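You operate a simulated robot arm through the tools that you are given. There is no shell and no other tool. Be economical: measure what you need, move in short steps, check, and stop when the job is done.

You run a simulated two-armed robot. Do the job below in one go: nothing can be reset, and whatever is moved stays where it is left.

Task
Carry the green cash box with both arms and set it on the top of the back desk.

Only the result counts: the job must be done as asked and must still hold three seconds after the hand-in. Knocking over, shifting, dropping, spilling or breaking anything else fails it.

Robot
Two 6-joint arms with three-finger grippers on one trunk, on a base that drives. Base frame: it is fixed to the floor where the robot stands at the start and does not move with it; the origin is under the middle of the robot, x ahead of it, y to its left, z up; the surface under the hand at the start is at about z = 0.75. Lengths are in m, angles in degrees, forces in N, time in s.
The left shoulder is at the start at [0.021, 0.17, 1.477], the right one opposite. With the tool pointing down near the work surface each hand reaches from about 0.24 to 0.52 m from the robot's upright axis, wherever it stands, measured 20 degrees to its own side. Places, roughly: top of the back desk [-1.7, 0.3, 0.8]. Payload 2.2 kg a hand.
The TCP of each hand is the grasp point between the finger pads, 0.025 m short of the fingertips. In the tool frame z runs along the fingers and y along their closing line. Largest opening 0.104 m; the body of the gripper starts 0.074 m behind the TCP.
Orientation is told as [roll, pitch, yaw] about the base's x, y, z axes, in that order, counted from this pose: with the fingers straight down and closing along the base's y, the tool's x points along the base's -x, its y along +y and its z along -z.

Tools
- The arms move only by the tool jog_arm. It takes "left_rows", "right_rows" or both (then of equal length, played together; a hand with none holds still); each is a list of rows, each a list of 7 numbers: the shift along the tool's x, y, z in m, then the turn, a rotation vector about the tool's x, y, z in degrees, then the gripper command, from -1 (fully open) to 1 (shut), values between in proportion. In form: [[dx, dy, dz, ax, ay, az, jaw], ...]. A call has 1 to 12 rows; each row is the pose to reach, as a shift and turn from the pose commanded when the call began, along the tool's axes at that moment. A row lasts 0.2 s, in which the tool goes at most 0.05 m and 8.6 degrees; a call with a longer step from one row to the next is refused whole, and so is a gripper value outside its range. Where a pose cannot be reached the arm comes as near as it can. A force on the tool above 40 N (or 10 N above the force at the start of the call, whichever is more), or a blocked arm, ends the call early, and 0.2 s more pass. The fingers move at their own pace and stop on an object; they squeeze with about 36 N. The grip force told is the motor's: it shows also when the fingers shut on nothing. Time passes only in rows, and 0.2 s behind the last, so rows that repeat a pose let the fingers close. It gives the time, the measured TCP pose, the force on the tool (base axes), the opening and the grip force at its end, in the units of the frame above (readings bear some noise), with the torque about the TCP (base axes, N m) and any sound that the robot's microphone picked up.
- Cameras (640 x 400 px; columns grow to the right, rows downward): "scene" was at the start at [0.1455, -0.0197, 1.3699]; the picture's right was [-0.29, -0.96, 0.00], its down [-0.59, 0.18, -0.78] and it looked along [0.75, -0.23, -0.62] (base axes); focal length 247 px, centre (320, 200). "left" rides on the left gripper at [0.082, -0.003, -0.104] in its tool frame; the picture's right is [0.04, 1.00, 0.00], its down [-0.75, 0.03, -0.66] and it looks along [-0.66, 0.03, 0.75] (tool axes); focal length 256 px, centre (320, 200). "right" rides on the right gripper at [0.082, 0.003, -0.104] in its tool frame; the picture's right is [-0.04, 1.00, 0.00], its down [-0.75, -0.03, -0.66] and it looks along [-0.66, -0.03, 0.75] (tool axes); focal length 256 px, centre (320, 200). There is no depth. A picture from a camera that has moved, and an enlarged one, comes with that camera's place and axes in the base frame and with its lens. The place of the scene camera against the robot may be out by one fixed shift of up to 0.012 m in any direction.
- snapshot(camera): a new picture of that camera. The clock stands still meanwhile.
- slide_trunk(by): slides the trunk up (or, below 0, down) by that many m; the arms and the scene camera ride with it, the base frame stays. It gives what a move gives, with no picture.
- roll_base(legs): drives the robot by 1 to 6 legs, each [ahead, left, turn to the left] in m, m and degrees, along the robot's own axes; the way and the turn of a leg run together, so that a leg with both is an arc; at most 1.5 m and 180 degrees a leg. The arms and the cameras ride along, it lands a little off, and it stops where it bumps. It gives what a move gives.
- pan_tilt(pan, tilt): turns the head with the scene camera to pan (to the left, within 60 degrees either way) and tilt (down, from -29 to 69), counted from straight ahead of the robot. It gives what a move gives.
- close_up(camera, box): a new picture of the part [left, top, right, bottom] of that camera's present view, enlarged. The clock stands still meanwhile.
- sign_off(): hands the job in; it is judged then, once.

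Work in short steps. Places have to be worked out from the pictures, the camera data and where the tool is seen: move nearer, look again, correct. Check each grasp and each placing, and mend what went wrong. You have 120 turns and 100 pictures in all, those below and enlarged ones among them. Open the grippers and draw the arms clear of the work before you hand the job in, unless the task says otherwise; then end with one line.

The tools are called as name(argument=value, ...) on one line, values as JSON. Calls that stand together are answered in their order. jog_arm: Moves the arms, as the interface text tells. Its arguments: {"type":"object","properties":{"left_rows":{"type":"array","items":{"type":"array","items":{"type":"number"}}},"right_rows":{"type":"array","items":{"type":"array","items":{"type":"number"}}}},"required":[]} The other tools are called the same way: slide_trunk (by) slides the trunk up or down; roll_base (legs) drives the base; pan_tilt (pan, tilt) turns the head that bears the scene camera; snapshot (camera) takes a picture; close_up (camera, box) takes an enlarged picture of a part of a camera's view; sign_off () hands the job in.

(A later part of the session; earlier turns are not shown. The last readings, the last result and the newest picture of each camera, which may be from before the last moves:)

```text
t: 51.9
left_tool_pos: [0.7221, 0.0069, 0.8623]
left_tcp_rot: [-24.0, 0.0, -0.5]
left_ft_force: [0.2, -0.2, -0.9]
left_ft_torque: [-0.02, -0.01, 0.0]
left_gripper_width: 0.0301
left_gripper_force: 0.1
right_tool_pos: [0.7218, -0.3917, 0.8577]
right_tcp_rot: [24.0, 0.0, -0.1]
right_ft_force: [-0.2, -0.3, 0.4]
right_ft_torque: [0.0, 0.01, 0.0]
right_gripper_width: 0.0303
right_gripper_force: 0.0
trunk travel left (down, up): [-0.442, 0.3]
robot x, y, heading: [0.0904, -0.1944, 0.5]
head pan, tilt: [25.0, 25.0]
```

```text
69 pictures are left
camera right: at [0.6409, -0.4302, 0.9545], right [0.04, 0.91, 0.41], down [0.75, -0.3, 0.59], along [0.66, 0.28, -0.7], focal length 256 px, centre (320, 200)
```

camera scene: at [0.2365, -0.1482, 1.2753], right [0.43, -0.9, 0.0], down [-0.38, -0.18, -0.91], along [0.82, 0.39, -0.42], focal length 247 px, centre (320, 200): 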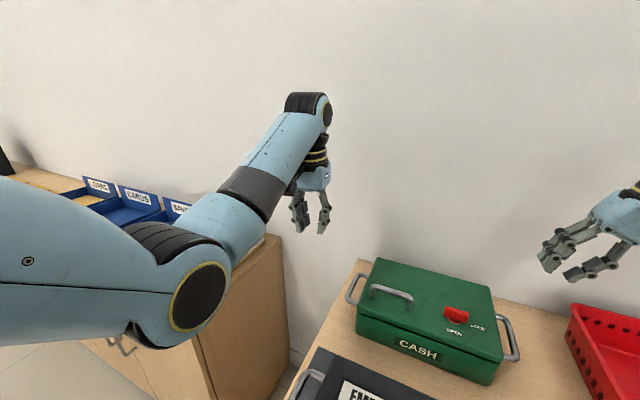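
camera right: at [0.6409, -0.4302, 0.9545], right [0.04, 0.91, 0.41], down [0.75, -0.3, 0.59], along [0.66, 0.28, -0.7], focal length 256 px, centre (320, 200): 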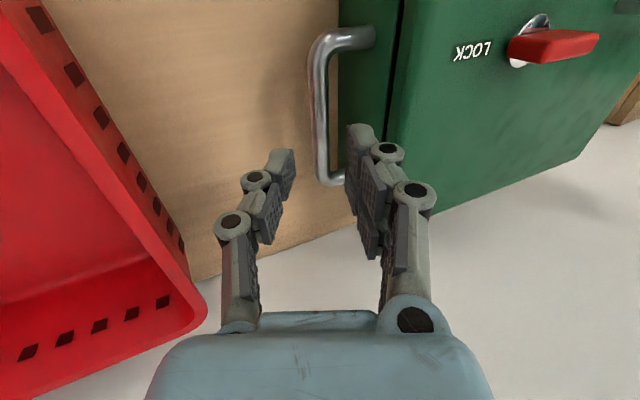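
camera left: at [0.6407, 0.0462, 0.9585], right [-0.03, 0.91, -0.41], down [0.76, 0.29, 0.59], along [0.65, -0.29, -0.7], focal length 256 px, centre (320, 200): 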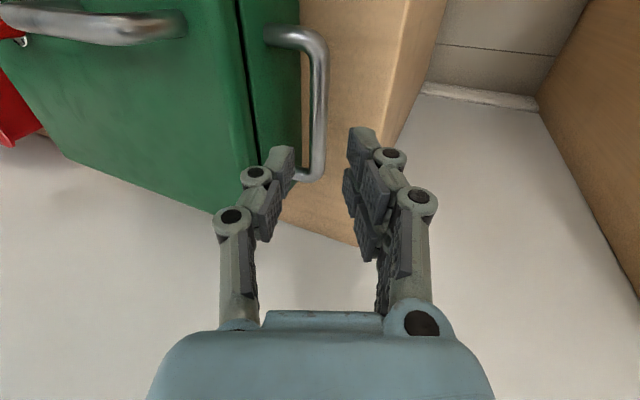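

The bars re-measure at y -0.0247 and -0.3625, mid x 0.72. I'll make the final approach along the tool axes.

jog_arm(left_rows=[[0.001, -0.0014, 0.02, 0, 0, 0, 0.42], [0.002, -0.0014, 0.04, 0, 0, 0, 0.42], [0.002, -0.0014, 0.058, 0, 0, 0, 0.42], [0.002, -0.0014, 0.0744, 0, 0, 0, 0.42]], right_rows=[[0.001, 0.001, 0.018, 0, 0, 0, 0.42], [0.002, 0.001, 0.036, 0, 0, 0, 0.42], [0.002, 0.001, 0.053, 0, 0, 0, 0.42], [0.002, 0.001, 0.0692, 0, 0, 0, 0.42]])

snapshot(camera="left")

snapshot(camera="right")

```text
t: 52.9
left_tool_pos: [0.7218, -0.0247, 0.7933]
left_tcp_rot: [-24.0, -0.1, -0.5]
left_ft_force: [-0.2, 1.2, -0.7]
left_ft_torque: [0.03, -0.04, 0.03]
left_gripper_width: 0.0294
left_gripper_force: 0.1
right_tool_pos: [0.7223, -0.363, 0.797]
right_tcp_rot: [24.0, 0.0, -0.1]
right_ft_force: [-0.2, -0.7, -0.8]
right_ft_torque: [-0.02, -0.01, -0.02]
right_gripper_width: 0.0296
right_gripper_force: 0.2
trunk travel left (down, up): [-0.442, 0.3]
robot x, y, heading: [0.0904, -0.1919, 0.3]
head pan, tilt: [25.0, 25.0]
```

```text
68 pictures are left
camera left: at [0.6398, 0.0141, 0.8892], right [-0.03, 0.91, -0.41], down [0.76, 0.29, 0.59], along [0.65, -0.29, -0.7], focal length 256 px, centre (320, 200)
```

left: 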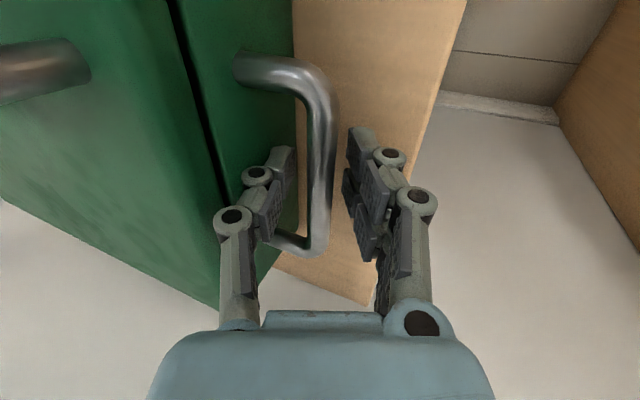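

```text
67 pictures are left
camera right: at [0.6406, -0.4005, 0.8911], right [0.04, 0.91, 0.41], down [0.75, -0.29, 0.59], along [0.66, 0.28, -0.7], focal length 256 px, centre (320, 200)
```

right: 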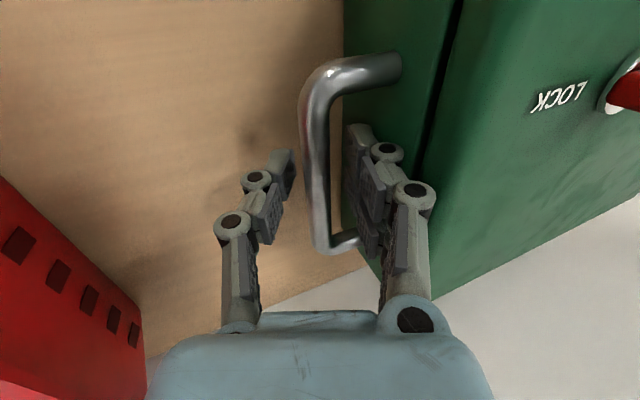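

Both bars sit between the fingers at the right depth with no contact force. I'll close both grippers.

jog_arm(left_rows=[[0, 0, 0, 0, 0, 0, 0.6], [0, 0, 0, 0, 0, 0, 0.8], [0, 0, 0, 0, 0, 0, 1], [0, 0, 0, 0, 0, 0, 1], [0, 0, 0, 0, 0, 0, 1]], right_rows=[[0, 0, 0, 0, 0, 0, 0.6], [0, 0, 0, 0, 0, 0, 0.8], [0, 0, 0, 0, 0, 0, 1], [0, 0, 0, 0, 0, 0, 1], [0, 0, 0, 0, 0, 0, 1]])

snapshot(camera="left")

snapshot(camera="right")

```text
t: 54.1
left_tool_pos: [0.7221, -0.0262, 0.7912]
left_tcp_rot: [-24.0, 0.0, -0.4]
left_ft_force: [0.1, -4.8, -3.4]
left_ft_torque: [0.02, -0.04, -0.03]
left_gripper_width: 0.006
left_gripper_force: 28.7
right_tool_pos: [0.7218, -0.3625, 0.7946]
right_tcp_rot: [24.1, 0.0, 0.0]
right_ft_force: [-0.8, 4.3, 0.5]
right_ft_torque: [-0.01, -0.18, 0.51]
right_gripper_width: 0.006
right_gripper_force: 29.2
trunk travel left (down, up): [-0.442, 0.3]
robot x, y, heading: [0.0891, -0.1917, 0.1]
head pan, tilt: [25.0, 25.0]
```

```text
66 pictures are left
camera left: at [0.64, 0.0134, 0.889], right [-0.03, 0.91, -0.41], down [0.76, 0.29, 0.59], along [0.65, -0.29, -0.7], focal length 256 px, centre (320, 200)
```

left: 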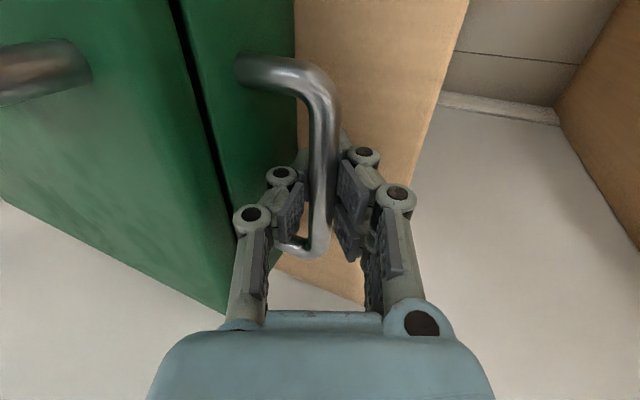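

```text
65 pictures are left
camera right: at [0.6407, -0.4001, 0.8907], right [0.04, 0.91, 0.41], down [0.76, -0.3, 0.59], along [0.65, 0.28, -0.7], focal length 256 px, centre (320, 200)
```

right: 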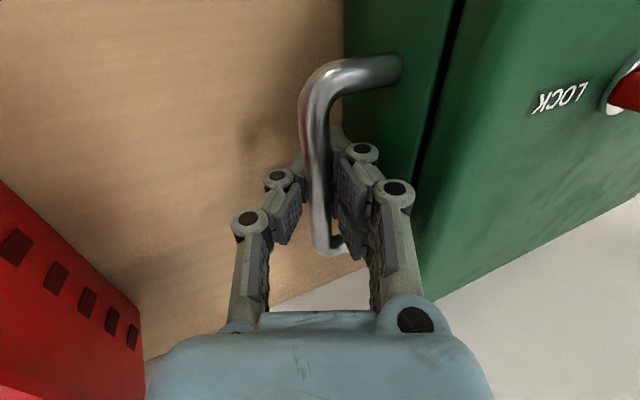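

Both grippers hold at 6 mm with about 29 N, and the bars are caught between the fingers. I'll test-lift with the trunk so both arms rise together.

slide_trunk(by=0.04)

pan_tilt(pan=0, tilt=35)

snapshot(camera="scene")

```text
t: 54.9
left_tool_pos: [0.7219, -0.0185, 0.8319]
left_tcp_rot: [-23.4, 0.0, -0.2]
left_ft_force: [0.7, 36.0, -0.9]
left_ft_torque: [0.47, 0.12, -0.29]
left_gripper_width: 0.009
left_gripper_force: 36.1
right_tool_pos: [0.721, -0.3693, 0.8333]
right_tcp_rot: [23.4, 0.1, -0.4]
right_ft_force: [-0.6, -35.8, 0.2]
right_ft_torque: [-0.73, -0.14, 0.48]
right_gripper_width: 0.012
right_gripper_force: 35.9
trunk travel left (down, up): [-0.482, 0.26]
robot x, y, heading: [0.0891, -0.196, 0.3]
head pan, tilt: [25.0, 25.0]
```

```text
t: 55.8
left_tool_pos: [0.7217, -0.0186, 0.8322]
left_tcp_rot: [-23.4, 0.0, -0.2]
left_ft_force: [0.8, 39.0, -0.3]
left_ft_torque: [0.49, 0.03, -0.22]
left_gripper_width: 0.0091
left_gripper_force: 35.7
right_tool_pos: [0.7212, -0.3691, 0.8334]
right_tcp_rot: [23.4, 0.1, -0.2]
right_ft_force: [-0.4, -38.5, 0.8]
right_ft_torque: [-0.68, -0.09, 0.5]
right_gripper_width: 0.012
right_gripper_force: 35.9
trunk travel left (down, up): [-0.482, 0.26]
robot x, y, heading: [0.0903, -0.1955, 0.1]
head pan, tilt: [0.0, 35.0]
```

```text
64 pictures are left
camera scene: at [0.2436, -0.1869, 1.1863], right [0.01, -1.0, 0.0], down [-0.57, 0.0, -0.82], along [0.82, 0.01, -0.57], focal length 247 px, centre (320, 200)
```

scene: 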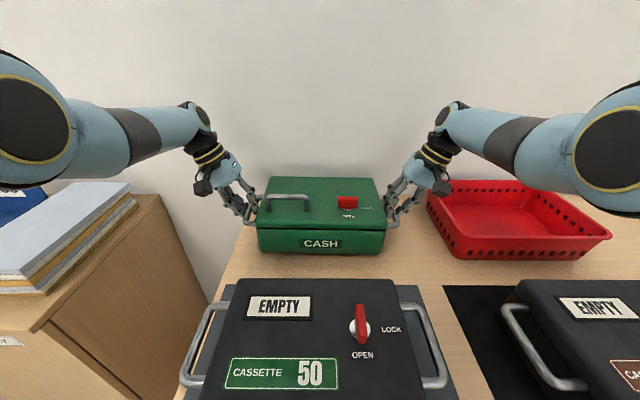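

The hands rose 40 mm, but the forces show an outward push of about 38 N and almost no weight. I'll look closely before going on.

close_up(camera="scene", box=[200, 160, 440, 310])

snapshot(camera="left")

snapshot(camera="right")

```text
2.67 times, centred on (320, 235) of scene
camera zoom: at [0.2436, -0.1869, 1.1863], right [0.01, -1.0, 0.0], down [-0.57, 0.0, -0.82], along [0.82, 0.01, -0.57], focal length 659 px, centre (320, 107)
```

zoom: 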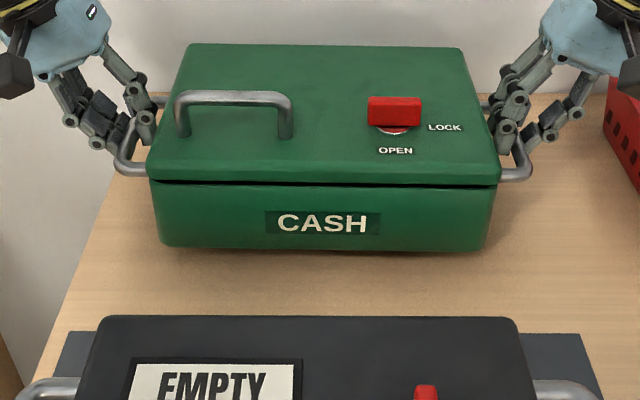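

```text
62 pictures are left
camera left: at [0.6396, 0.0194, 0.9296], right [-0.04, 0.92, -0.4], down [0.76, 0.29, 0.59], along [0.65, -0.28, -0.7], focal length 256 px, centre (320, 200)
```

left: 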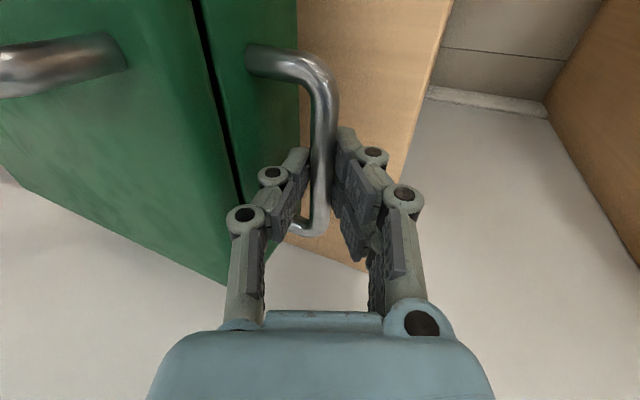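

```text
61 pictures are left
camera right: at [0.64, -0.406, 0.93], right [0.05, 0.92, 0.4], down [0.75, -0.29, 0.59], along [0.66, 0.27, -0.7], focal length 256 px, centre (320, 200)
```

right: 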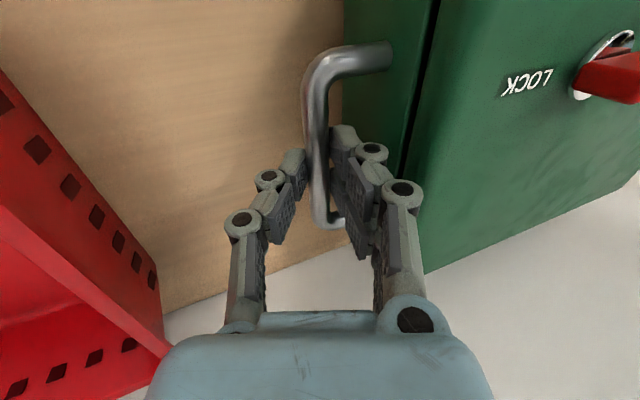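

The box seems lifted by about 25 mm, with the bars settled nearer the fingertips. That wedged the hands outward and explains the push. I'll relax both hands outward a little to relieve it and check again.

jog_arm(left_rows=[[0, 0.0025, -0.001, 0, 0, 0, 1], [0, 0.005, -0.002, 0, 0, 0, 1], [0, 0.005, -0.002, 0, 0, 0, 1]], right_rows=[[0, -0.0025, -0.001, 0, 0, 0, 1], [0, -0.005, -0.002, 0, 0, 0, 1], [0, -0.005, -0.002, 0, 0, 0, 1]])

close_up(camera="scene", box=[200, 160, 440, 310])

```text
t: 56.6
left_tool_pos: [0.72, -0.0179, 0.8335]
left_tcp_rot: [-23.9, 0.1, -0.3]
left_ft_force: [2.5, 20.6, -0.1]
left_ft_torque: [0.24, -0.09, 0.31]
left_gripper_width: 0.0091
left_gripper_force: 36.3
right_tool_pos: [0.7202, -0.3707, 0.8351]
right_tcp_rot: [23.9, 0.1, -0.1]
right_ft_force: [-2.1, -20.8, 0.3]
right_ft_torque: [-0.41, 0.06, 0.48]
right_gripper_width: 0.0119
right_gripper_force: 36.0
trunk travel left (down, up): [-0.482, 0.26]
robot x, y, heading: [0.0878, -0.1935, 0.4]
head pan, tilt: [0.0, 35.0]
```

```text
2.67 times, centred on (320, 235) of scene
camera zoom: at [0.2436, -0.187, 1.1862], right [0.01, -1.0, 0.0], down [-0.57, 0.0, -0.82], along [0.82, 0.0, -0.57], focal length 659 px, centre (320, 107)
```

zoom: 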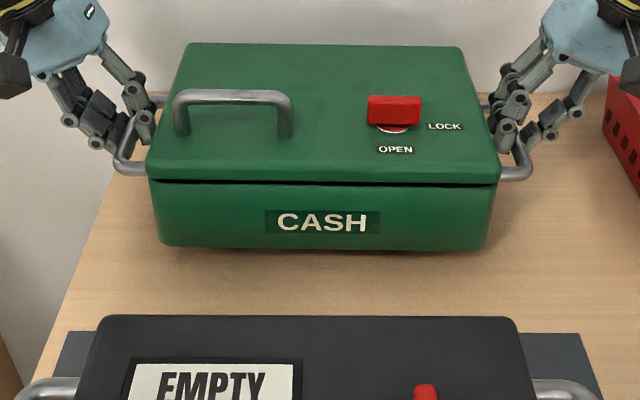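

The push is halved and the box rose with the hands. I'll relax slightly more, then lift with the trunk.

jog_arm(left_rows=[[0, 0.0025, -0.001, 0, 0, 0, 1], [0, 0.003, -0.001, 0, 0, 0, 1]], right_rows=[[0, -0.0025, -0.001, 0, 0, 0, 1], [0, -0.003, -0.001, 0, 0, 0, 1]])

slide_trunk(by=0.06)

close_up(camera="scene", box=[200, 160, 440, 310])

snapshot(camera="left")

snapshot(camera="right")

```text
t: 57.2
left_tool_pos: [0.7206, -0.0188, 0.8332]
left_tcp_rot: [-24.2, 0.1, -0.6]
left_ft_force: [2.1, 2.0, 0.3]
left_ft_torque: [0.05, -0.12, 0.25]
left_gripper_width: 0.0088
left_gripper_force: 36.1
right_tool_pos: [0.7202, -0.3698, 0.836]
right_tcp_rot: [24.2, 0.1, 0.0]
right_ft_force: [-2.2, -1.1, -0.5]
right_ft_torque: [-0.02, 0.07, 0.31]
right_gripper_width: 0.0118
right_gripper_force: 36.5
trunk travel left (down, up): [-0.482, 0.26]
robot x, y, heading: [0.0872, -0.1944, 0.3]
head pan, tilt: [0.0, 35.0]
```

```text
t: 58.2
left_tool_pos: [0.7205, -0.0171, 0.8935]
left_tcp_rot: [-24.1, 0.0, -0.5]
left_ft_force: [3.7, -19.2, -5.8]
left_ft_torque: [-0.16, -0.11, 0.48]
left_gripper_width: 0.0087
left_gripper_force: 35.7
right_tool_pos: [0.7217, -0.3689, 0.8936]
right_tcp_rot: [24.2, 0.2, 0.1]
right_ft_force: [-2.8, 19.9, -6.0]
right_ft_torque: [0.38, 0.08, 0.62]
right_gripper_width: 0.0118
right_gripper_force: 35.9
trunk travel left (down, up): [-0.542, 0.2]
robot x, y, heading: [0.0923, -0.1914, 0.2]
head pan, tilt: [0.0, 35.0]
```

```text
2.67 times, centred on (320, 235) of scene
camera zoom: at [0.243, -0.1871, 1.247], right [0.01, -1.0, 0.0], down [-0.58, 0.0, -0.82], along [0.82, 0.0, -0.58], focal length 659 px, centre (320, 107)
```

zoom: 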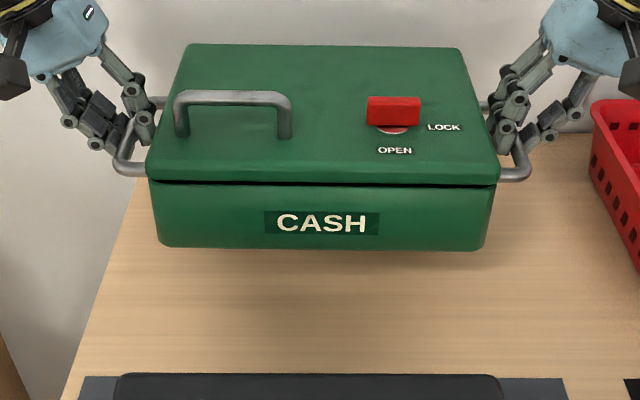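

```text
58 pictures are left
camera left: at [0.6385, 0.0214, 0.9895], right [-0.03, 0.91, -0.41], down [0.76, 0.29, 0.59], along [0.65, -0.29, -0.7], focal length 256 px, centre (320, 200)
```

left: 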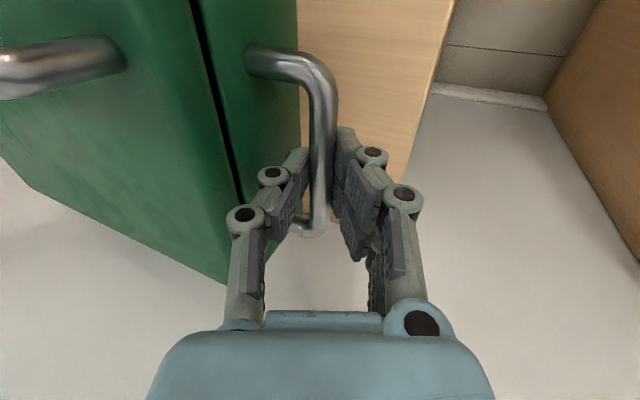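

```text
57 pictures are left
camera right: at [0.6399, -0.408, 0.9894], right [0.04, 0.91, 0.41], down [0.76, -0.3, 0.58], along [0.65, 0.29, -0.7], focal length 256 px, centre (320, 200)
```

right: 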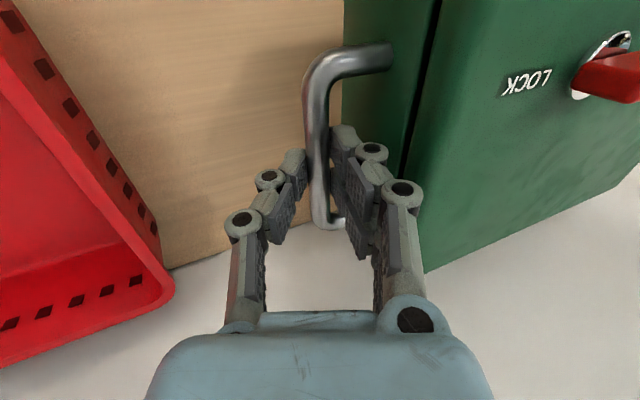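

The box is now clear of the table and the grip is unchanged. I'll ease the hands inward slightly, then lift another 0.13 m to clear the cassettes.

jog_arm(left_rows=[[0, -0.0025, 0.001, 0, 0, 0, 1], [0, -0.0025, 0.001, 0, 0, 0, 1]], right_rows=[[0, 0.0025, 0.001, 0, 0, 0, 1], [0, 0.0025, 0.001, 0, 0, 0, 1]])

slide_trunk(by=0.13)

snapshot(camera="scene")

```text
t: 58.8
left_tool_pos: [0.7193, -0.018, 0.8924]
left_tcp_rot: [-23.9, 0.0, -0.5]
left_ft_force: [3.0, -11.7, -6.0]
left_ft_torque: [-0.05, -0.17, 0.25]
left_gripper_width: 0.009
left_gripper_force: 35.4
right_tool_pos: [0.7211, -0.3695, 0.8946]
right_tcp_rot: [23.9, 0.2, -0.1]
right_ft_force: [-3.3, 11.0, -4.7]
right_ft_torque: [0.18, 0.15, 0.75]
right_gripper_width: 0.0121
right_gripper_force: 35.8
trunk travel left (down, up): [-0.542, 0.2]
robot x, y, heading: [0.0894, -0.1916, 0.4]
head pan, tilt: [0.0, 35.0]
```

```text
t: 60.4
left_tool_pos: [0.7188, -0.0192, 1.0254]
left_tcp_rot: [-23.9, -0.2, -0.4]
left_ft_force: [3.5, -1.4, -5.9]
left_ft_torque: [0.03, 0.29, 0.4]
left_gripper_width: 0.0087
left_gripper_force: 36.0
right_tool_pos: [0.7221, -0.3695, 1.0239]
right_tcp_rot: [24.0, 0.1, -0.1]
right_ft_force: [-3.7, 2.3, -7.2]
right_ft_torque: [0.01, -0.34, 0.65]
right_gripper_width: 0.012
right_gripper_force: 35.8
trunk travel left (down, up): [-0.672, 0.07]
robot x, y, heading: [0.0915, -0.1952, 0.2]
head pan, tilt: [0.0, 35.0]
```

```text
56 pictures are left
camera scene: at [0.2421, -0.187, 1.3777], right [0.01, -1.0, 0.0], down [-0.57, 0.0, -0.82], along [0.82, 0.0, -0.57], focal length 247 px, centre (320, 200)
```

scene: 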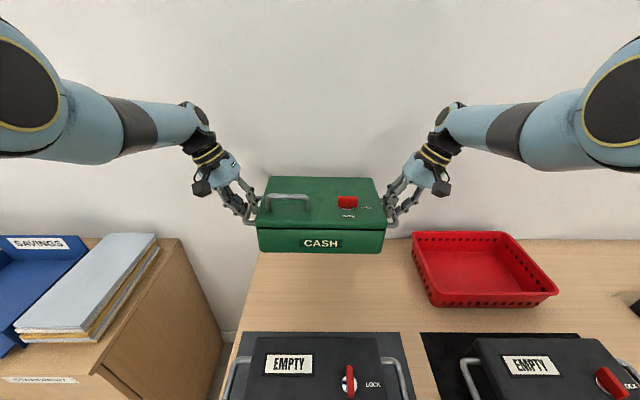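

The box hangs level and well clear. I'll back away from the table and then swing right through the clear -y side.

roll_base(legs=[[-0.45, 0, 0]])

roll_base(legs=[[0, 0, -90]])

snapshot(camera="scene")

```text
t: 63.1
left_tool_pos: [0.269, -0.0245, 1.0249]
left_tcp_rot: [-23.9, -0.3, -1.2]
left_ft_force: [1.6, 5.9, -6.2]
left_ft_torque: [0.13, 0.37, 0.22]
left_gripper_width: 0.0088
left_gripper_force: 35.6
right_tool_pos: [0.2658, -0.3767, 1.0253]
right_tcp_rot: [24.1, 0.1, -0.8]
right_ft_force: [-2.6, -7.9, -5.2]
right_ft_torque: [-0.15, -0.44, 0.48]
right_gripper_width: 0.0119
right_gripper_force: 36.5
trunk travel left (down, up): [-0.672, 0.07]
robot x, y, heading: [-0.3629, -0.1926, -0.5]
head pan, tilt: [0.0, 35.0]
```

```text
t: 67.3
left_tool_pos: [-0.1753, -0.8202, 1.0248]
left_tcp_rot: [-23.8, -0.3, -89.3]
left_ft_force: [-1.6, -1.8, -6.1]
left_ft_torque: [0.0, -0.03, 0.38]
left_gripper_width: 0.0087
left_gripper_force: 36.2
right_tool_pos: [-0.5266, -0.8276, 1.0246]
right_tcp_rot: [24.0, 0.1, -89.1]
right_ft_force: [0.7, 3.7, -6.1]
right_ft_torque: [-0.04, -0.04, 0.71]
right_gripper_width: 0.0117
right_gripper_force: 36.6
trunk travel left (down, up): [-0.672, 0.07]
robot x, y, heading: [-0.3614, -0.1985, -88.6]
head pan, tilt: [0.0, 35.0]
```

```text
55 pictures are left
camera scene: at [-0.367, -0.3475, 1.3778], right [-1.0, -0.02, 0.0], down [-0.01, 0.57, -0.82], along [0.02, -0.82, -0.57], focal length 247 px, centre (320, 200)
```

scene: 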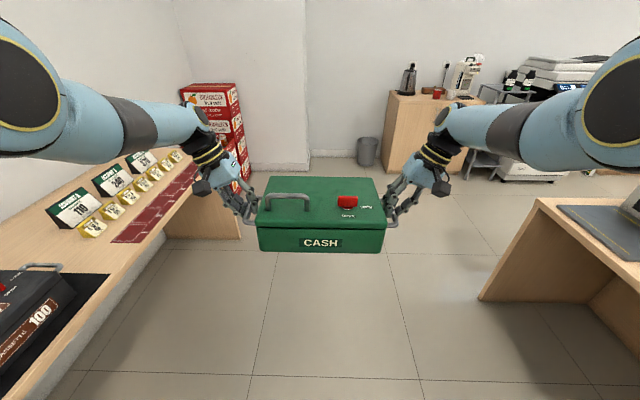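

The grip is steady. I'll finish the turn to face the back desk and look.

roll_base(legs=[[0, 0, -91.4]])

pan_tilt(pan=0, tilt=42)

snapshot(camera="scene")

snapshot(camera="right")

```text
t: 71.6
left_tool_pos: [-0.9984, -0.3548, 1.0269]
left_tcp_rot: [-23.8, -0.3, 178.4]
left_ft_force: [-3.1, 2.4, -6.4]
left_ft_torque: [-0.02, -0.01, 0.34]
left_gripper_width: 0.0087
left_gripper_force: 36.4
right_tool_pos: [-0.9914, -0.0043, 1.0247]
right_tcp_rot: [24.1, 0.1, 178.7]
right_ft_force: [3.7, -1.1, -5.9]
right_ft_torque: [0.01, 0.05, 0.64]
right_gripper_width: 0.0114
right_gripper_force: 36.0
trunk travel left (down, up): [-0.672, 0.07]
robot x, y, heading: [-0.3661, -0.1898, 179.0]
head pan, tilt: [0.0, 35.0]
```

```text
t: 72.3
left_tool_pos: [-0.9974, -0.3552, 1.0256]
left_tcp_rot: [-23.8, -0.3, 178.4]
left_ft_force: [-2.8, 0.0, -7.0]
left_ft_torque: [-0.1, -0.44, 0.11]
left_gripper_width: 0.0087
left_gripper_force: 36.2
right_tool_pos: [-0.9911, -0.0053, 1.0238]
right_tcp_rot: [23.9, 0.1, 178.7]
right_ft_force: [2.7, -1.1, -5.9]
right_ft_torque: [0.02, 0.41, 0.56]
right_gripper_width: 0.0119
right_gripper_force: 35.9
trunk travel left (down, up): [-0.672, 0.07]
robot x, y, heading: [-0.3663, -0.1916, 179.2]
head pan, tilt: [0.0, 42.0]
```

```text
54 pictures are left
camera scene: at [-0.5265, -0.1848, 1.3674], right [0.02, 1.0, 0.0], down [0.67, -0.01, -0.74], along [-0.74, 0.01, -0.67], focal length 247 px, centre (320, 200)
```

scene: 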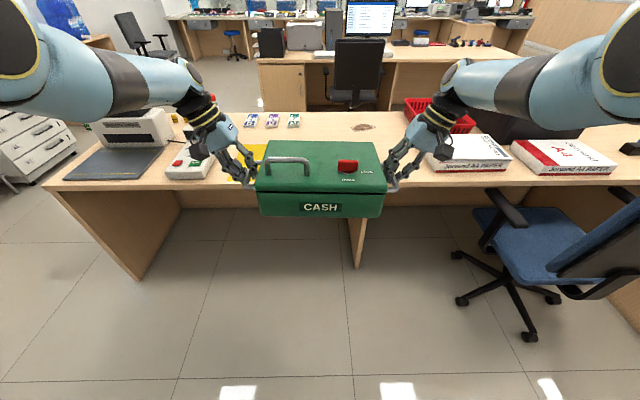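

```text
53 pictures are left
camera right: at [-0.9081, 0.0344, 1.1197], right [-0.06, -0.91, 0.41], down [-0.75, 0.31, 0.59], along [-0.66, -0.27, -0.7], focal length 256 px, centre (320, 200)
```

right: 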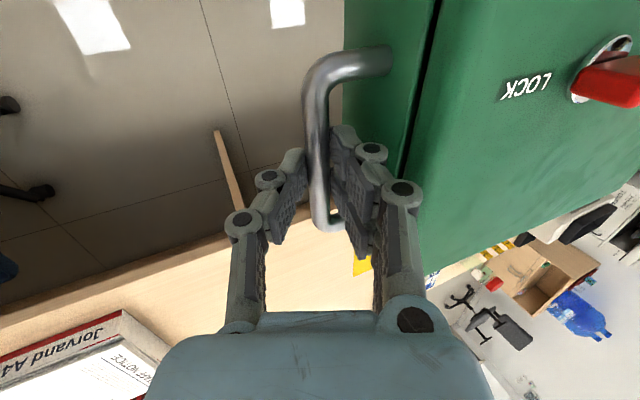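

The box is held well in front of the desk, and the paper pack starts at y ≈ 0.28. I'll strafe right to y ≈ 0.03, roll closer, and measure the desk again.

roll_base(legs=[[0, 0, 0.8], [0, -0.215, 0], [0.2, 0, 0]])

pan_tilt(pan=0, tilt=50)

snapshot(camera="scene")

snapshot(camera="right")

snapshot(camera="left")

```text
t: 75.5
left_tool_pos: [-1.1969, -0.1449, 1.0244]
left_tcp_rot: [-23.8, -0.2, 178.7]
left_ft_force: [-2.7, 1.5, -6.6]
left_ft_torque: [-0.03, -0.04, 0.34]
left_gripper_width: 0.0087
left_gripper_force: 35.8
right_tool_pos: [-1.1916, 0.2067, 1.0242]
right_tcp_rot: [24.0, 0.3, 179.0]
right_ft_force: [2.4, -1.4, -5.8]
right_ft_torque: [-0.01, 0.04, 0.65]
right_gripper_width: 0.0116
right_gripper_force: 36.4
trunk travel left (down, up): [-0.672, 0.07]
robot x, y, heading: [-0.5594, 0.0192, 179.4]
head pan, tilt: [0.0, 42.0]
```

```text
t: 76.2
left_tool_pos: [-1.1966, -0.1445, 1.0257]
left_tcp_rot: [-23.8, -0.3, 178.8]
left_ft_force: [-1.3, 0.5, -6.9]
left_ft_torque: [-0.05, -0.38, 0.12]
left_gripper_width: 0.0085
left_gripper_force: 35.3
right_tool_pos: [-1.1903, 0.2065, 1.0248]
right_tcp_rot: [23.9, 0.2, 179.1]
right_ft_force: [1.7, -0.7, -6.0]
right_ft_torque: [0.03, 0.4, 0.51]
right_gripper_width: 0.0114
right_gripper_force: 35.7
trunk travel left (down, up): [-0.672, 0.07]
robot x, y, heading: [-0.566, 0.0218, 179.5]
head pan, tilt: [0.0, 50.0]
```

```text
52 pictures are left
camera scene: at [-0.7197, 0.0286, 1.3561], right [0.01, 1.0, 0.0], down [0.77, -0.01, -0.64], along [-0.64, 0.01, -0.77], focal length 247 px, centre (320, 200)
```

scene: 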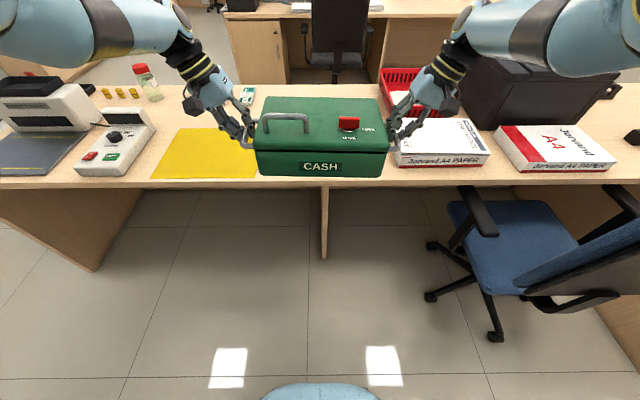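

```text
51 pictures are left
camera right: at [-1.1092, 0.2452, 1.1194], right [-0.06, -0.91, 0.41], down [-0.75, 0.31, 0.59], along [-0.66, -0.27, -0.7], focal length 256 px, centre (320, 200)
```

right: 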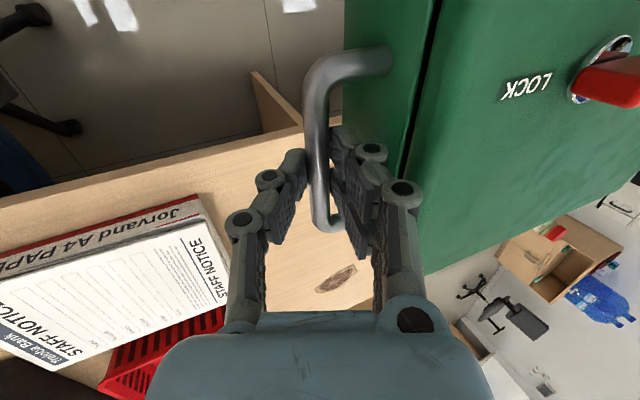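

```text
50 pictures are left
camera left: at [-1.1161, -0.1863, 1.1211], right [0.02, -0.91, -0.4], down [-0.76, -0.28, 0.59], along [-0.65, 0.29, -0.7], focal length 256 px, centre (320, 200)
```

left: 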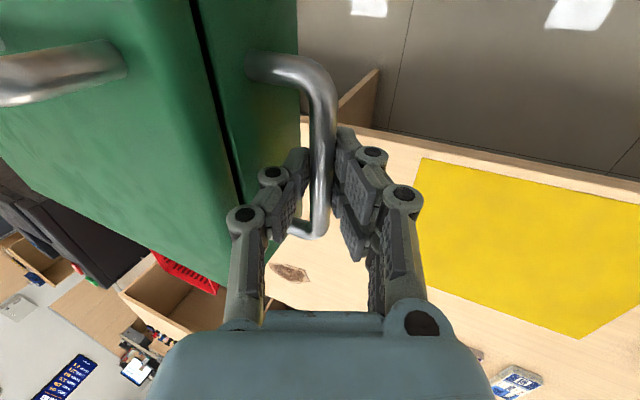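

The desk edge is at x ≈ -1.29 and the pack edge at y ≈ 0.30. I'll target the box centre at about (-1.45, 0.0): ahead 0.255 and left 0.03.

roll_base(legs=[[0, 0.03, 0.5], [0.255, 0, 0]])

snapshot(camera="scene")

snapshot(camera="right")

snapshot(camera="left")

```text
t: 78.5
left_tool_pos: [-1.4565, -0.1736, 1.0256]
left_tcp_rot: [-23.9, -0.2, 178.9]
left_ft_force: [-2.7, 2.5, -6.8]
left_ft_torque: [-0.02, -0.01, 0.28]
left_gripper_width: 0.0085
left_gripper_force: 35.6
right_tool_pos: [-1.4534, 0.1758, 1.0231]
right_tcp_rot: [24.0, 0.1, 179.2]
right_ft_force: [3.6, -2.1, -6.0]
right_ft_torque: [-0.06, 0.07, 0.68]
right_gripper_width: 0.0117
right_gripper_force: 36.0
trunk travel left (down, up): [-0.672, 0.07]
robot x, y, heading: [-0.8246, -0.003, 179.2]
head pan, tilt: [0.0, 50.0]
```

```text
49 pictures are left
camera scene: at [-0.9799, -0.001, 1.3561], right [0.01, 1.0, 0.0], down [0.77, -0.01, -0.64], along [-0.64, 0.01, -0.77], focal length 247 px, centre (320, 200)
```

scene: 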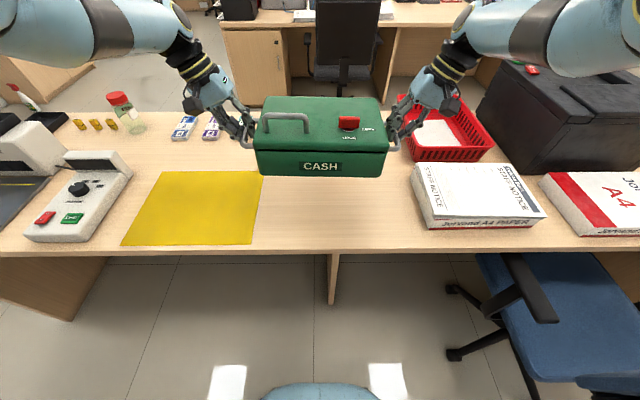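

```text
48 pictures are left
camera right: at [-1.3696, 0.2152, 1.1194], right [-0.05, -0.91, 0.41], down [-0.75, 0.31, 0.59], along [-0.66, -0.27, -0.7], focal length 256 px, centre (320, 200)
```

right: 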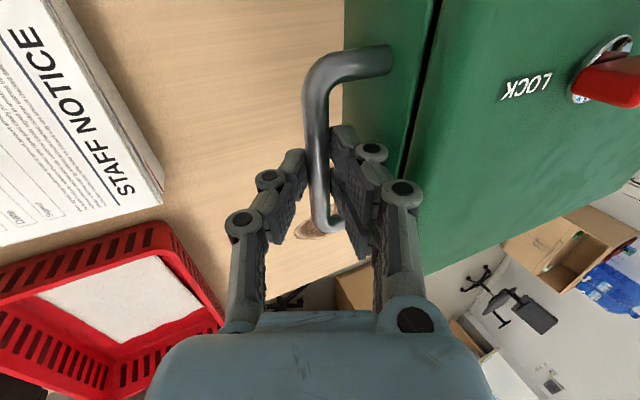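

```text
47 pictures are left
camera left: at [-1.3762, -0.2162, 1.1212], right [0.02, -0.91, -0.4], down [-0.76, -0.28, 0.59], along [-0.65, 0.29, -0.7], focal length 256 px, centre (320, 200)
```

left: 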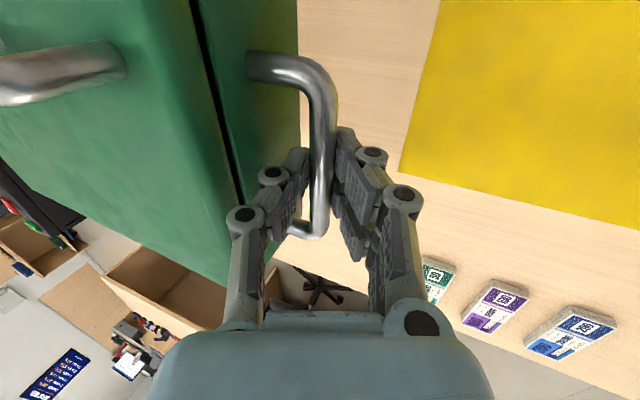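

The spot under the box is clear on all sides. I'll lower 0.15 m with the trunk and check the remaining gap.

slide_trunk(by=-0.15)

snapshot(camera="scene")

snapshot(camera="right")

```text
t: 80.2
left_tool_pos: [-1.4556, -0.1751, 0.8752]
left_tcp_rot: [-23.8, -0.3, 178.8]
left_ft_force: [-3.0, 1.5, -5.8]
left_ft_torque: [-0.06, -0.1, 0.2]
left_gripper_width: 0.0087
left_gripper_force: 36.0
right_tool_pos: [-1.451, 0.1769, 0.8737]
right_tcp_rot: [24.0, 0.1, 179.1]
right_ft_force: [2.3, -1.3, -5.5]
right_ft_torque: [0.0, 0.14, 0.58]
right_gripper_width: 0.0117
right_gripper_force: 36.1
trunk travel left (down, up): [-0.522, 0.22]
robot x, y, heading: [-0.8253, -0.0079, 179.5]
head pan, tilt: [0.0, 50.0]
```

```text
46 pictures are left
camera scene: at [-0.9803, -0.0013, 1.2054], right [0.01, 1.0, 0.0], down [0.77, -0.01, -0.64], along [-0.64, 0.01, -0.77], focal length 247 px, centre (320, 200)
```

scene: 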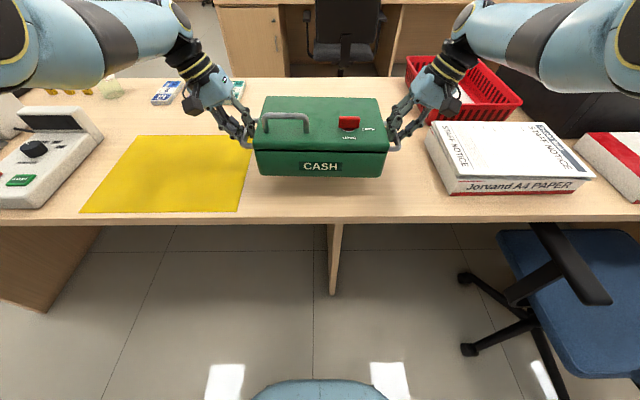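

```text
45 pictures are left
camera right: at [-1.3689, 0.215, 0.9699], right [-0.05, -0.91, 0.41], down [-0.75, 0.31, 0.59], along [-0.66, -0.27, -0.7], focal length 256 px, centre (320, 200)
```

right: 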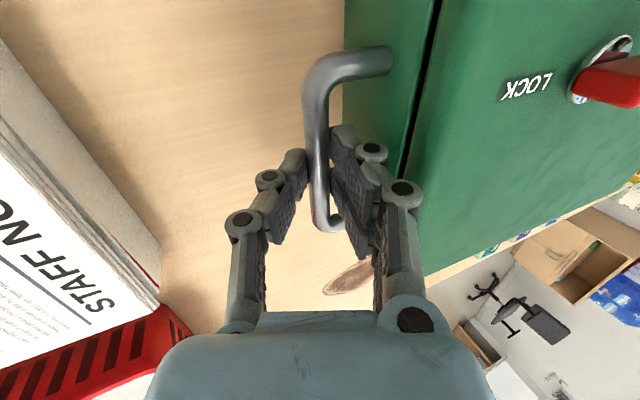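

The box bottom is now at about 0.815. I'll lower in small steps and watch for the weight to come off the hands.

slide_trunk(by=-0.02)

slide_trunk(by=-0.015)

close_up(camera="scene", box=[200, 80, 440, 230])

```text
t: 80.9
left_tool_pos: [-1.4556, -0.1746, 0.8568]
left_tcp_rot: [-23.8, -0.3, 178.8]
left_ft_force: [-2.4, 0.7, -6.0]
left_ft_torque: [-0.03, -0.08, 0.26]
left_gripper_width: 0.0084
left_gripper_force: 36.3
right_tool_pos: [-1.4515, 0.176, 0.8542]
right_tcp_rot: [24.0, 0.0, 179.2]
right_ft_force: [2.1, -1.3, -6.3]
right_ft_torque: [0.0, 0.08, 0.56]
right_gripper_width: 0.0116
right_gripper_force: 36.2
trunk travel left (down, up): [-0.502, 0.24]
robot x, y, heading: [-0.8197, -0.0108, 179.5]
head pan, tilt: [0.0, 50.0]
```

```text
t: 81.5
left_tool_pos: [-1.4547, -0.1749, 0.8408]
left_tcp_rot: [-23.8, -0.2, 178.8]
left_ft_force: [-2.7, 1.4, -5.1]
left_ft_torque: [0.0, -0.09, 0.26]
left_gripper_width: 0.0087
left_gripper_force: 36.3
right_tool_pos: [-1.4519, 0.1754, 0.8396]
right_tcp_rot: [24.0, 0.1, 179.2]
right_ft_force: [1.7, -1.3, -4.9]
right_ft_torque: [0.01, 0.11, 0.58]
right_gripper_width: 0.0117
right_gripper_force: 35.9
trunk travel left (down, up): [-0.487, 0.255]
robot x, y, heading: [-0.8229, -0.0043, 179.6]
head pan, tilt: [0.0, 50.0]
```

```text
2.67 times, centred on (320, 155) of scene
camera zoom: at [-0.9808, -0.0013, 1.1697], right [0.01, 1.0, 0.0], down [0.77, -0.01, -0.64], along [-0.64, 0.01, -0.77], focal length 659 px, centre (320, 320)
```

zoom: 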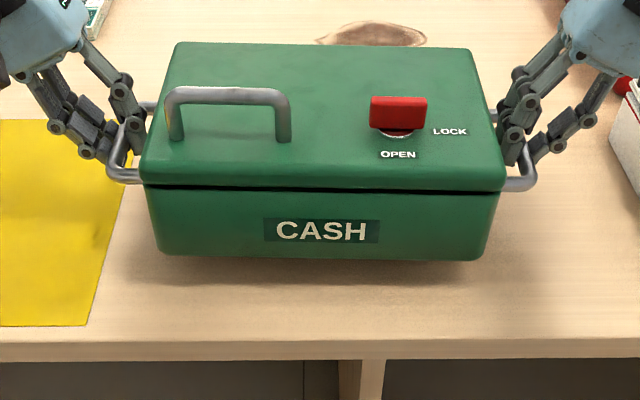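

There's still a gap of about 2–3 cm, so I'll keep lowering gently.

slide_trunk(by=-0.012)

slide_trunk(by=-0.008)

close_up(camera="scene", box=[200, 80, 440, 230])

```text
t: 82.1
left_tool_pos: [-1.4567, -0.1752, 0.8284]
left_tcp_rot: [-23.7, -0.3, 178.8]
left_ft_force: [-1.0, 1.4, -5.8]
left_ft_torque: [-0.04, -0.08, 0.21]
left_gripper_width: 0.0085
left_gripper_force: 35.9
right_tool_pos: [-1.4523, 0.1752, 0.827]
right_tcp_rot: [24.0, 0.2, 179.1]
right_ft_force: [2.9, -2.0, -5.9]
right_ft_torque: [-0.03, 0.12, 0.59]
right_gripper_width: 0.0116
right_gripper_force: 35.8
trunk travel left (down, up): [-0.475, 0.267]
robot x, y, heading: [-0.8251, -0.0091, 179.5]
head pan, tilt: [0.0, 50.0]
```

```text
t: 82.7
left_tool_pos: [-1.4557, -0.1737, 0.8203]
left_tcp_rot: [-23.8, -0.2, 178.8]
left_ft_force: [-2.9, 1.5, -6.2]
left_ft_torque: [-0.02, -0.02, 0.3]
left_gripper_width: 0.0085
left_gripper_force: 35.8
right_tool_pos: [-1.4515, 0.1746, 0.8194]
right_tcp_rot: [24.0, 0.2, 179.1]
right_ft_force: [2.4, -2.0, -5.7]
right_ft_torque: [0.0, 0.06, 0.62]
right_gripper_width: 0.0116
right_gripper_force: 35.8
trunk travel left (down, up): [-0.467, 0.275]
robot x, y, heading: [-0.8257, -0.007, 179.7]
head pan, tilt: [0.0, 50.0]
```

```text
2.67 times, centred on (320, 155) of scene
camera zoom: at [-0.9813, -0.0013, 1.1493], right [0.01, 1.0, 0.0], down [0.77, -0.01, -0.64], along [-0.64, 0.01, -0.77], focal length 659 px, centre (320, 320)
```

zoom: 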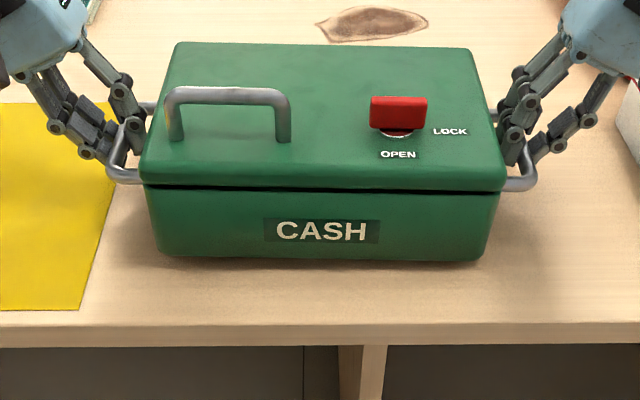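

Contact should come soon, so I'll use smaller steps.

slide_trunk(by=-0.006)

slide_trunk(by=-0.005)

close_up(camera="scene", box=[200, 80, 440, 230])

```text
t: 83.2
left_tool_pos: [-1.4554, -0.1752, 0.8155]
left_tcp_rot: [-23.7, -0.2, 178.8]
left_ft_force: [-3.4, 2.3, -6.2]
left_ft_torque: [-0.03, 0.36, 0.47]
left_gripper_width: 0.0084
left_gripper_force: 36.0
right_tool_pos: [-1.4518, 0.1761, 0.8126]
right_tcp_rot: [24.0, 0.1, 179.2]
right_ft_force: [3.5, -2.6, -2.3]
right_ft_torque: [-0.07, -0.01, 0.7]
right_gripper_width: 0.0113
right_gripper_force: 35.9
trunk travel left (down, up): [-0.461, 0.281]
robot x, y, heading: [-0.8226, -0.0104, 180.0]
head pan, tilt: [0.0, 50.0]
```

```text
t: 83.8
left_tool_pos: [-1.454, -0.1754, 0.8114]
left_tcp_rot: [-23.8, -0.5, 178.8]
left_ft_force: [-3.7, 1.8, -3.9]
left_ft_torque: [-0.04, 0.61, 0.14]
left_gripper_width: 0.0083
left_gripper_force: 35.5
right_tool_pos: [-1.4505, 0.1753, 0.8115]
right_tcp_rot: [24.0, 0.0, 179.3]
right_ft_force: [4.4, -2.7, 14.7]
right_ft_torque: [-0.18, 0.31, 0.76]
right_gripper_width: 0.0107
right_gripper_force: 36.0
trunk travel left (down, up): [-0.456, 0.286]
robot x, y, heading: [-0.8249, -0.0087, 180.0]
head pan, tilt: [0.0, 50.0]
```

```text
2.67 times, centred on (320, 155) of scene
camera zoom: at [-0.9797, -0.0017, 1.1385], right [0.01, 1.0, 0.0], down [0.77, -0.01, -0.64], along [-0.64, 0.01, -0.77], focal length 659 px, centre (320, 320)
```

zoom: 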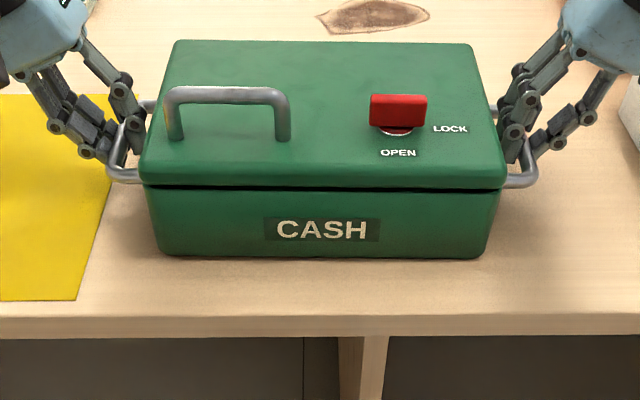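

The right side has touched (+14.7 N) but the left hasn't. I'll lower the left hand 3 mm and ease the right one up 1 mm.

jog_arm(left_rows=[[0, 0.0006, 0.0014, 0, 0, 0, 1], [0, 0.0012, 0.0027, 0, 0, 0, 1], [0, 0.0012, 0.0027, 0, 0, 0, 1]], right_rows=[[0, 0.0002, -0.0005, 0, 0, 0, 1], [0, 0.0004, -0.0009, 0, 0, 0, 1], [0, 0.0004, -0.0009, 0, 0, 0, 1]])

```text
t: 84.6
left_tool_pos: [-1.4542, -0.1741, 0.8071]
left_tcp_rot: [-23.9, -0.4, 178.9]
left_ft_force: [-1.7, 6.8, -2.8]
left_ft_torque: [0.06, 0.38, 0.11]
left_gripper_width: 0.0082
left_gripper_force: 35.9
right_tool_pos: [-1.4522, 0.175, 0.8101]
right_tcp_rot: [24.1, -0.1, 179.1]
right_ft_force: [-3.4, -10.1, 19.9]
right_ft_torque: [-0.28, 0.51, 0.7]
right_gripper_width: 0.0108
right_gripper_force: 36.0
trunk travel left (down, up): [-0.456, 0.286]
robot x, y, heading: [-0.8236, -0.0098, 179.3]
head pan, tilt: [0.0, 50.0]
```

The right hand still presses down. I'll raise it 2 mm and lower the left another 2 mm.

jog_arm(left_rows=[[0, 0.0004, 0.0009, 0, 0, 0, 1], [0, 0.0008, 0.0018, 0, 0, 0, 1], [0, 0.0008, 0.0018, 0, 0, 0, 1]], right_rows=[[0, 0.0004, -0.0009, 0, 0, 0, 1], [0, 0.0008, -0.0018, 0, 0, 0, 1], [0, 0.0008, -0.0018, 0, 0, 0, 1]])

close_up(camera="scene", box=[200, 80, 440, 230])

```text
t: 85.4
left_tool_pos: [-1.4545, -0.175, 0.8075]
left_tcp_rot: [-24.0, -0.5, 178.9]
left_ft_force: [-0.4, 11.3, 13.1]
left_ft_torque: [0.18, -0.51, -0.53]
left_gripper_width: 0.0082
left_gripper_force: 35.2
right_tool_pos: [-1.4497, 0.176, 0.8113]
right_tcp_rot: [24.1, 0.0, 179.2]
right_ft_force: [-7.4, -20.1, 7.6]
right_ft_torque: [-0.34, 1.21, 0.2]
right_gripper_width: 0.0107
right_gripper_force: 36.1
trunk travel left (down, up): [-0.456, 0.286]
robot x, y, heading: [-0.8255, -0.0106, 179.6]
head pan, tilt: [0.0, 50.0]
```

```text
2.67 times, centred on (320, 155) of scene
camera zoom: at [-0.9799, -0.0021, 1.1384], right [0.01, 1.0, 0.0], down [0.77, -0.01, -0.64], along [-0.64, 0.01, -0.77], focal length 659 px, centre (320, 320)
```

zoom: 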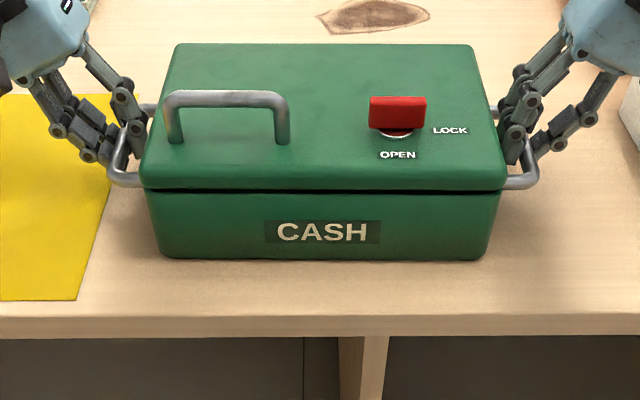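

Both hands now read upward support, so the box is sitting on the desk. I'll open both grippers partway, since the inner fingers have little room beside the box.

jog_arm(left_rows=[[0, 0, 0, 0, 0, 0, 0.75], [0, 0, 0, 0, 0, 0, 0.6], [0, 0, 0, 0, 0, 0, 0.5], [0, 0, 0, 0, 0, 0, 0.45]], right_rows=[[0, 0, 0, 0, 0, 0, 0.75], [0, 0, 0, 0, 0, 0, 0.6], [0, 0, 0, 0, 0, 0, 0.5], [0, 0, 0, 0, 0, 0, 0.45]])

snapshot(camera="left")

snapshot(camera="right")

```text
t: 86.4
left_tool_pos: [-1.4545, -0.176, 0.8066]
left_tcp_rot: [-23.8, -0.3, 178.8]
left_ft_force: [0.4, -0.4, 0.1]
left_ft_torque: [0.01, 0.01, 0.0]
left_gripper_width: 0.0287
left_gripper_force: 0.0
right_tool_pos: [-1.4504, 0.177, 0.8109]
right_tcp_rot: [24.0, 0.2, 179.1]
right_ft_force: [-0.1, 0.6, -0.9]
right_ft_torque: [0.0, 0.02, 0.01]
right_gripper_width: 0.0286
right_gripper_force: 0.1
trunk travel left (down, up): [-0.456, 0.286]
robot x, y, heading: [-0.8262, -0.0064, 179.2]
head pan, tilt: [0.0, 50.0]
```

```text
40 pictures are left
camera left: at [-1.3741, -0.2168, 0.9011], right [0.02, -0.91, -0.4], down [-0.76, -0.28, 0.59], along [-0.65, 0.29, -0.7], focal length 256 px, centre (320, 200)
```

left: 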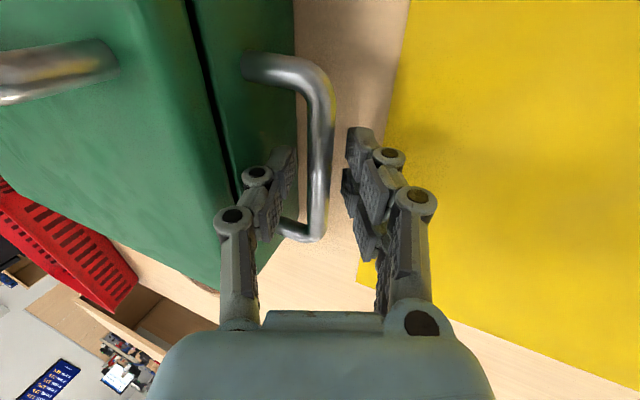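

```text
39 pictures are left
camera right: at [-1.3674, 0.2165, 0.9055], right [-0.06, -0.91, 0.41], down [-0.75, 0.31, 0.59], along [-0.66, -0.27, -0.7], focal length 256 px, centre (320, 200)
```

right: 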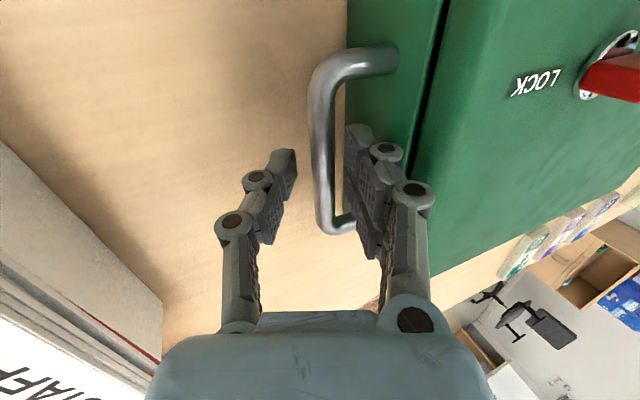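

Both grippers are free with no forces. I'll withdraw along the tool axes in small rows.

jog_arm(left_rows=[[0, 0, -0.012, 0, 0, 0, 0.45], [0, 0, -0.024, 0, 0, 0, 0.45], [0, 0, -0.036, 0, 0, 0, 0.45]], right_rows=[[0, 0, -0.012, 0, 0, 0, 0.45], [0, 0, -0.024, 0, 0, 0, 0.45], [0, 0, -0.036, 0, 0, 0, 0.45]])

```text
t: 87.2
left_tool_pos: [-1.4543, -0.1876, 0.8391]
left_tcp_rot: [-23.9, -0.3, 178.8]
left_ft_force: [1.1, 0.0, 0.6]
left_ft_torque: [0.01, -0.01, 0.01]
left_gripper_width: 0.0284
left_gripper_force: 0.0
right_tool_pos: [-1.4489, 0.1899, 0.8431]
right_tcp_rot: [24.1, 0.2, 179.0]
right_ft_force: [0.6, 0.1, 0.0]
right_ft_torque: [-0.01, 0.02, -0.01]
right_gripper_width: 0.0286
right_gripper_force: 0.2
trunk travel left (down, up): [-0.456, 0.286]
robot x, y, heading: [-0.8238, -0.0072, 179.3]
head pan, tilt: [0.0, 50.0]
```

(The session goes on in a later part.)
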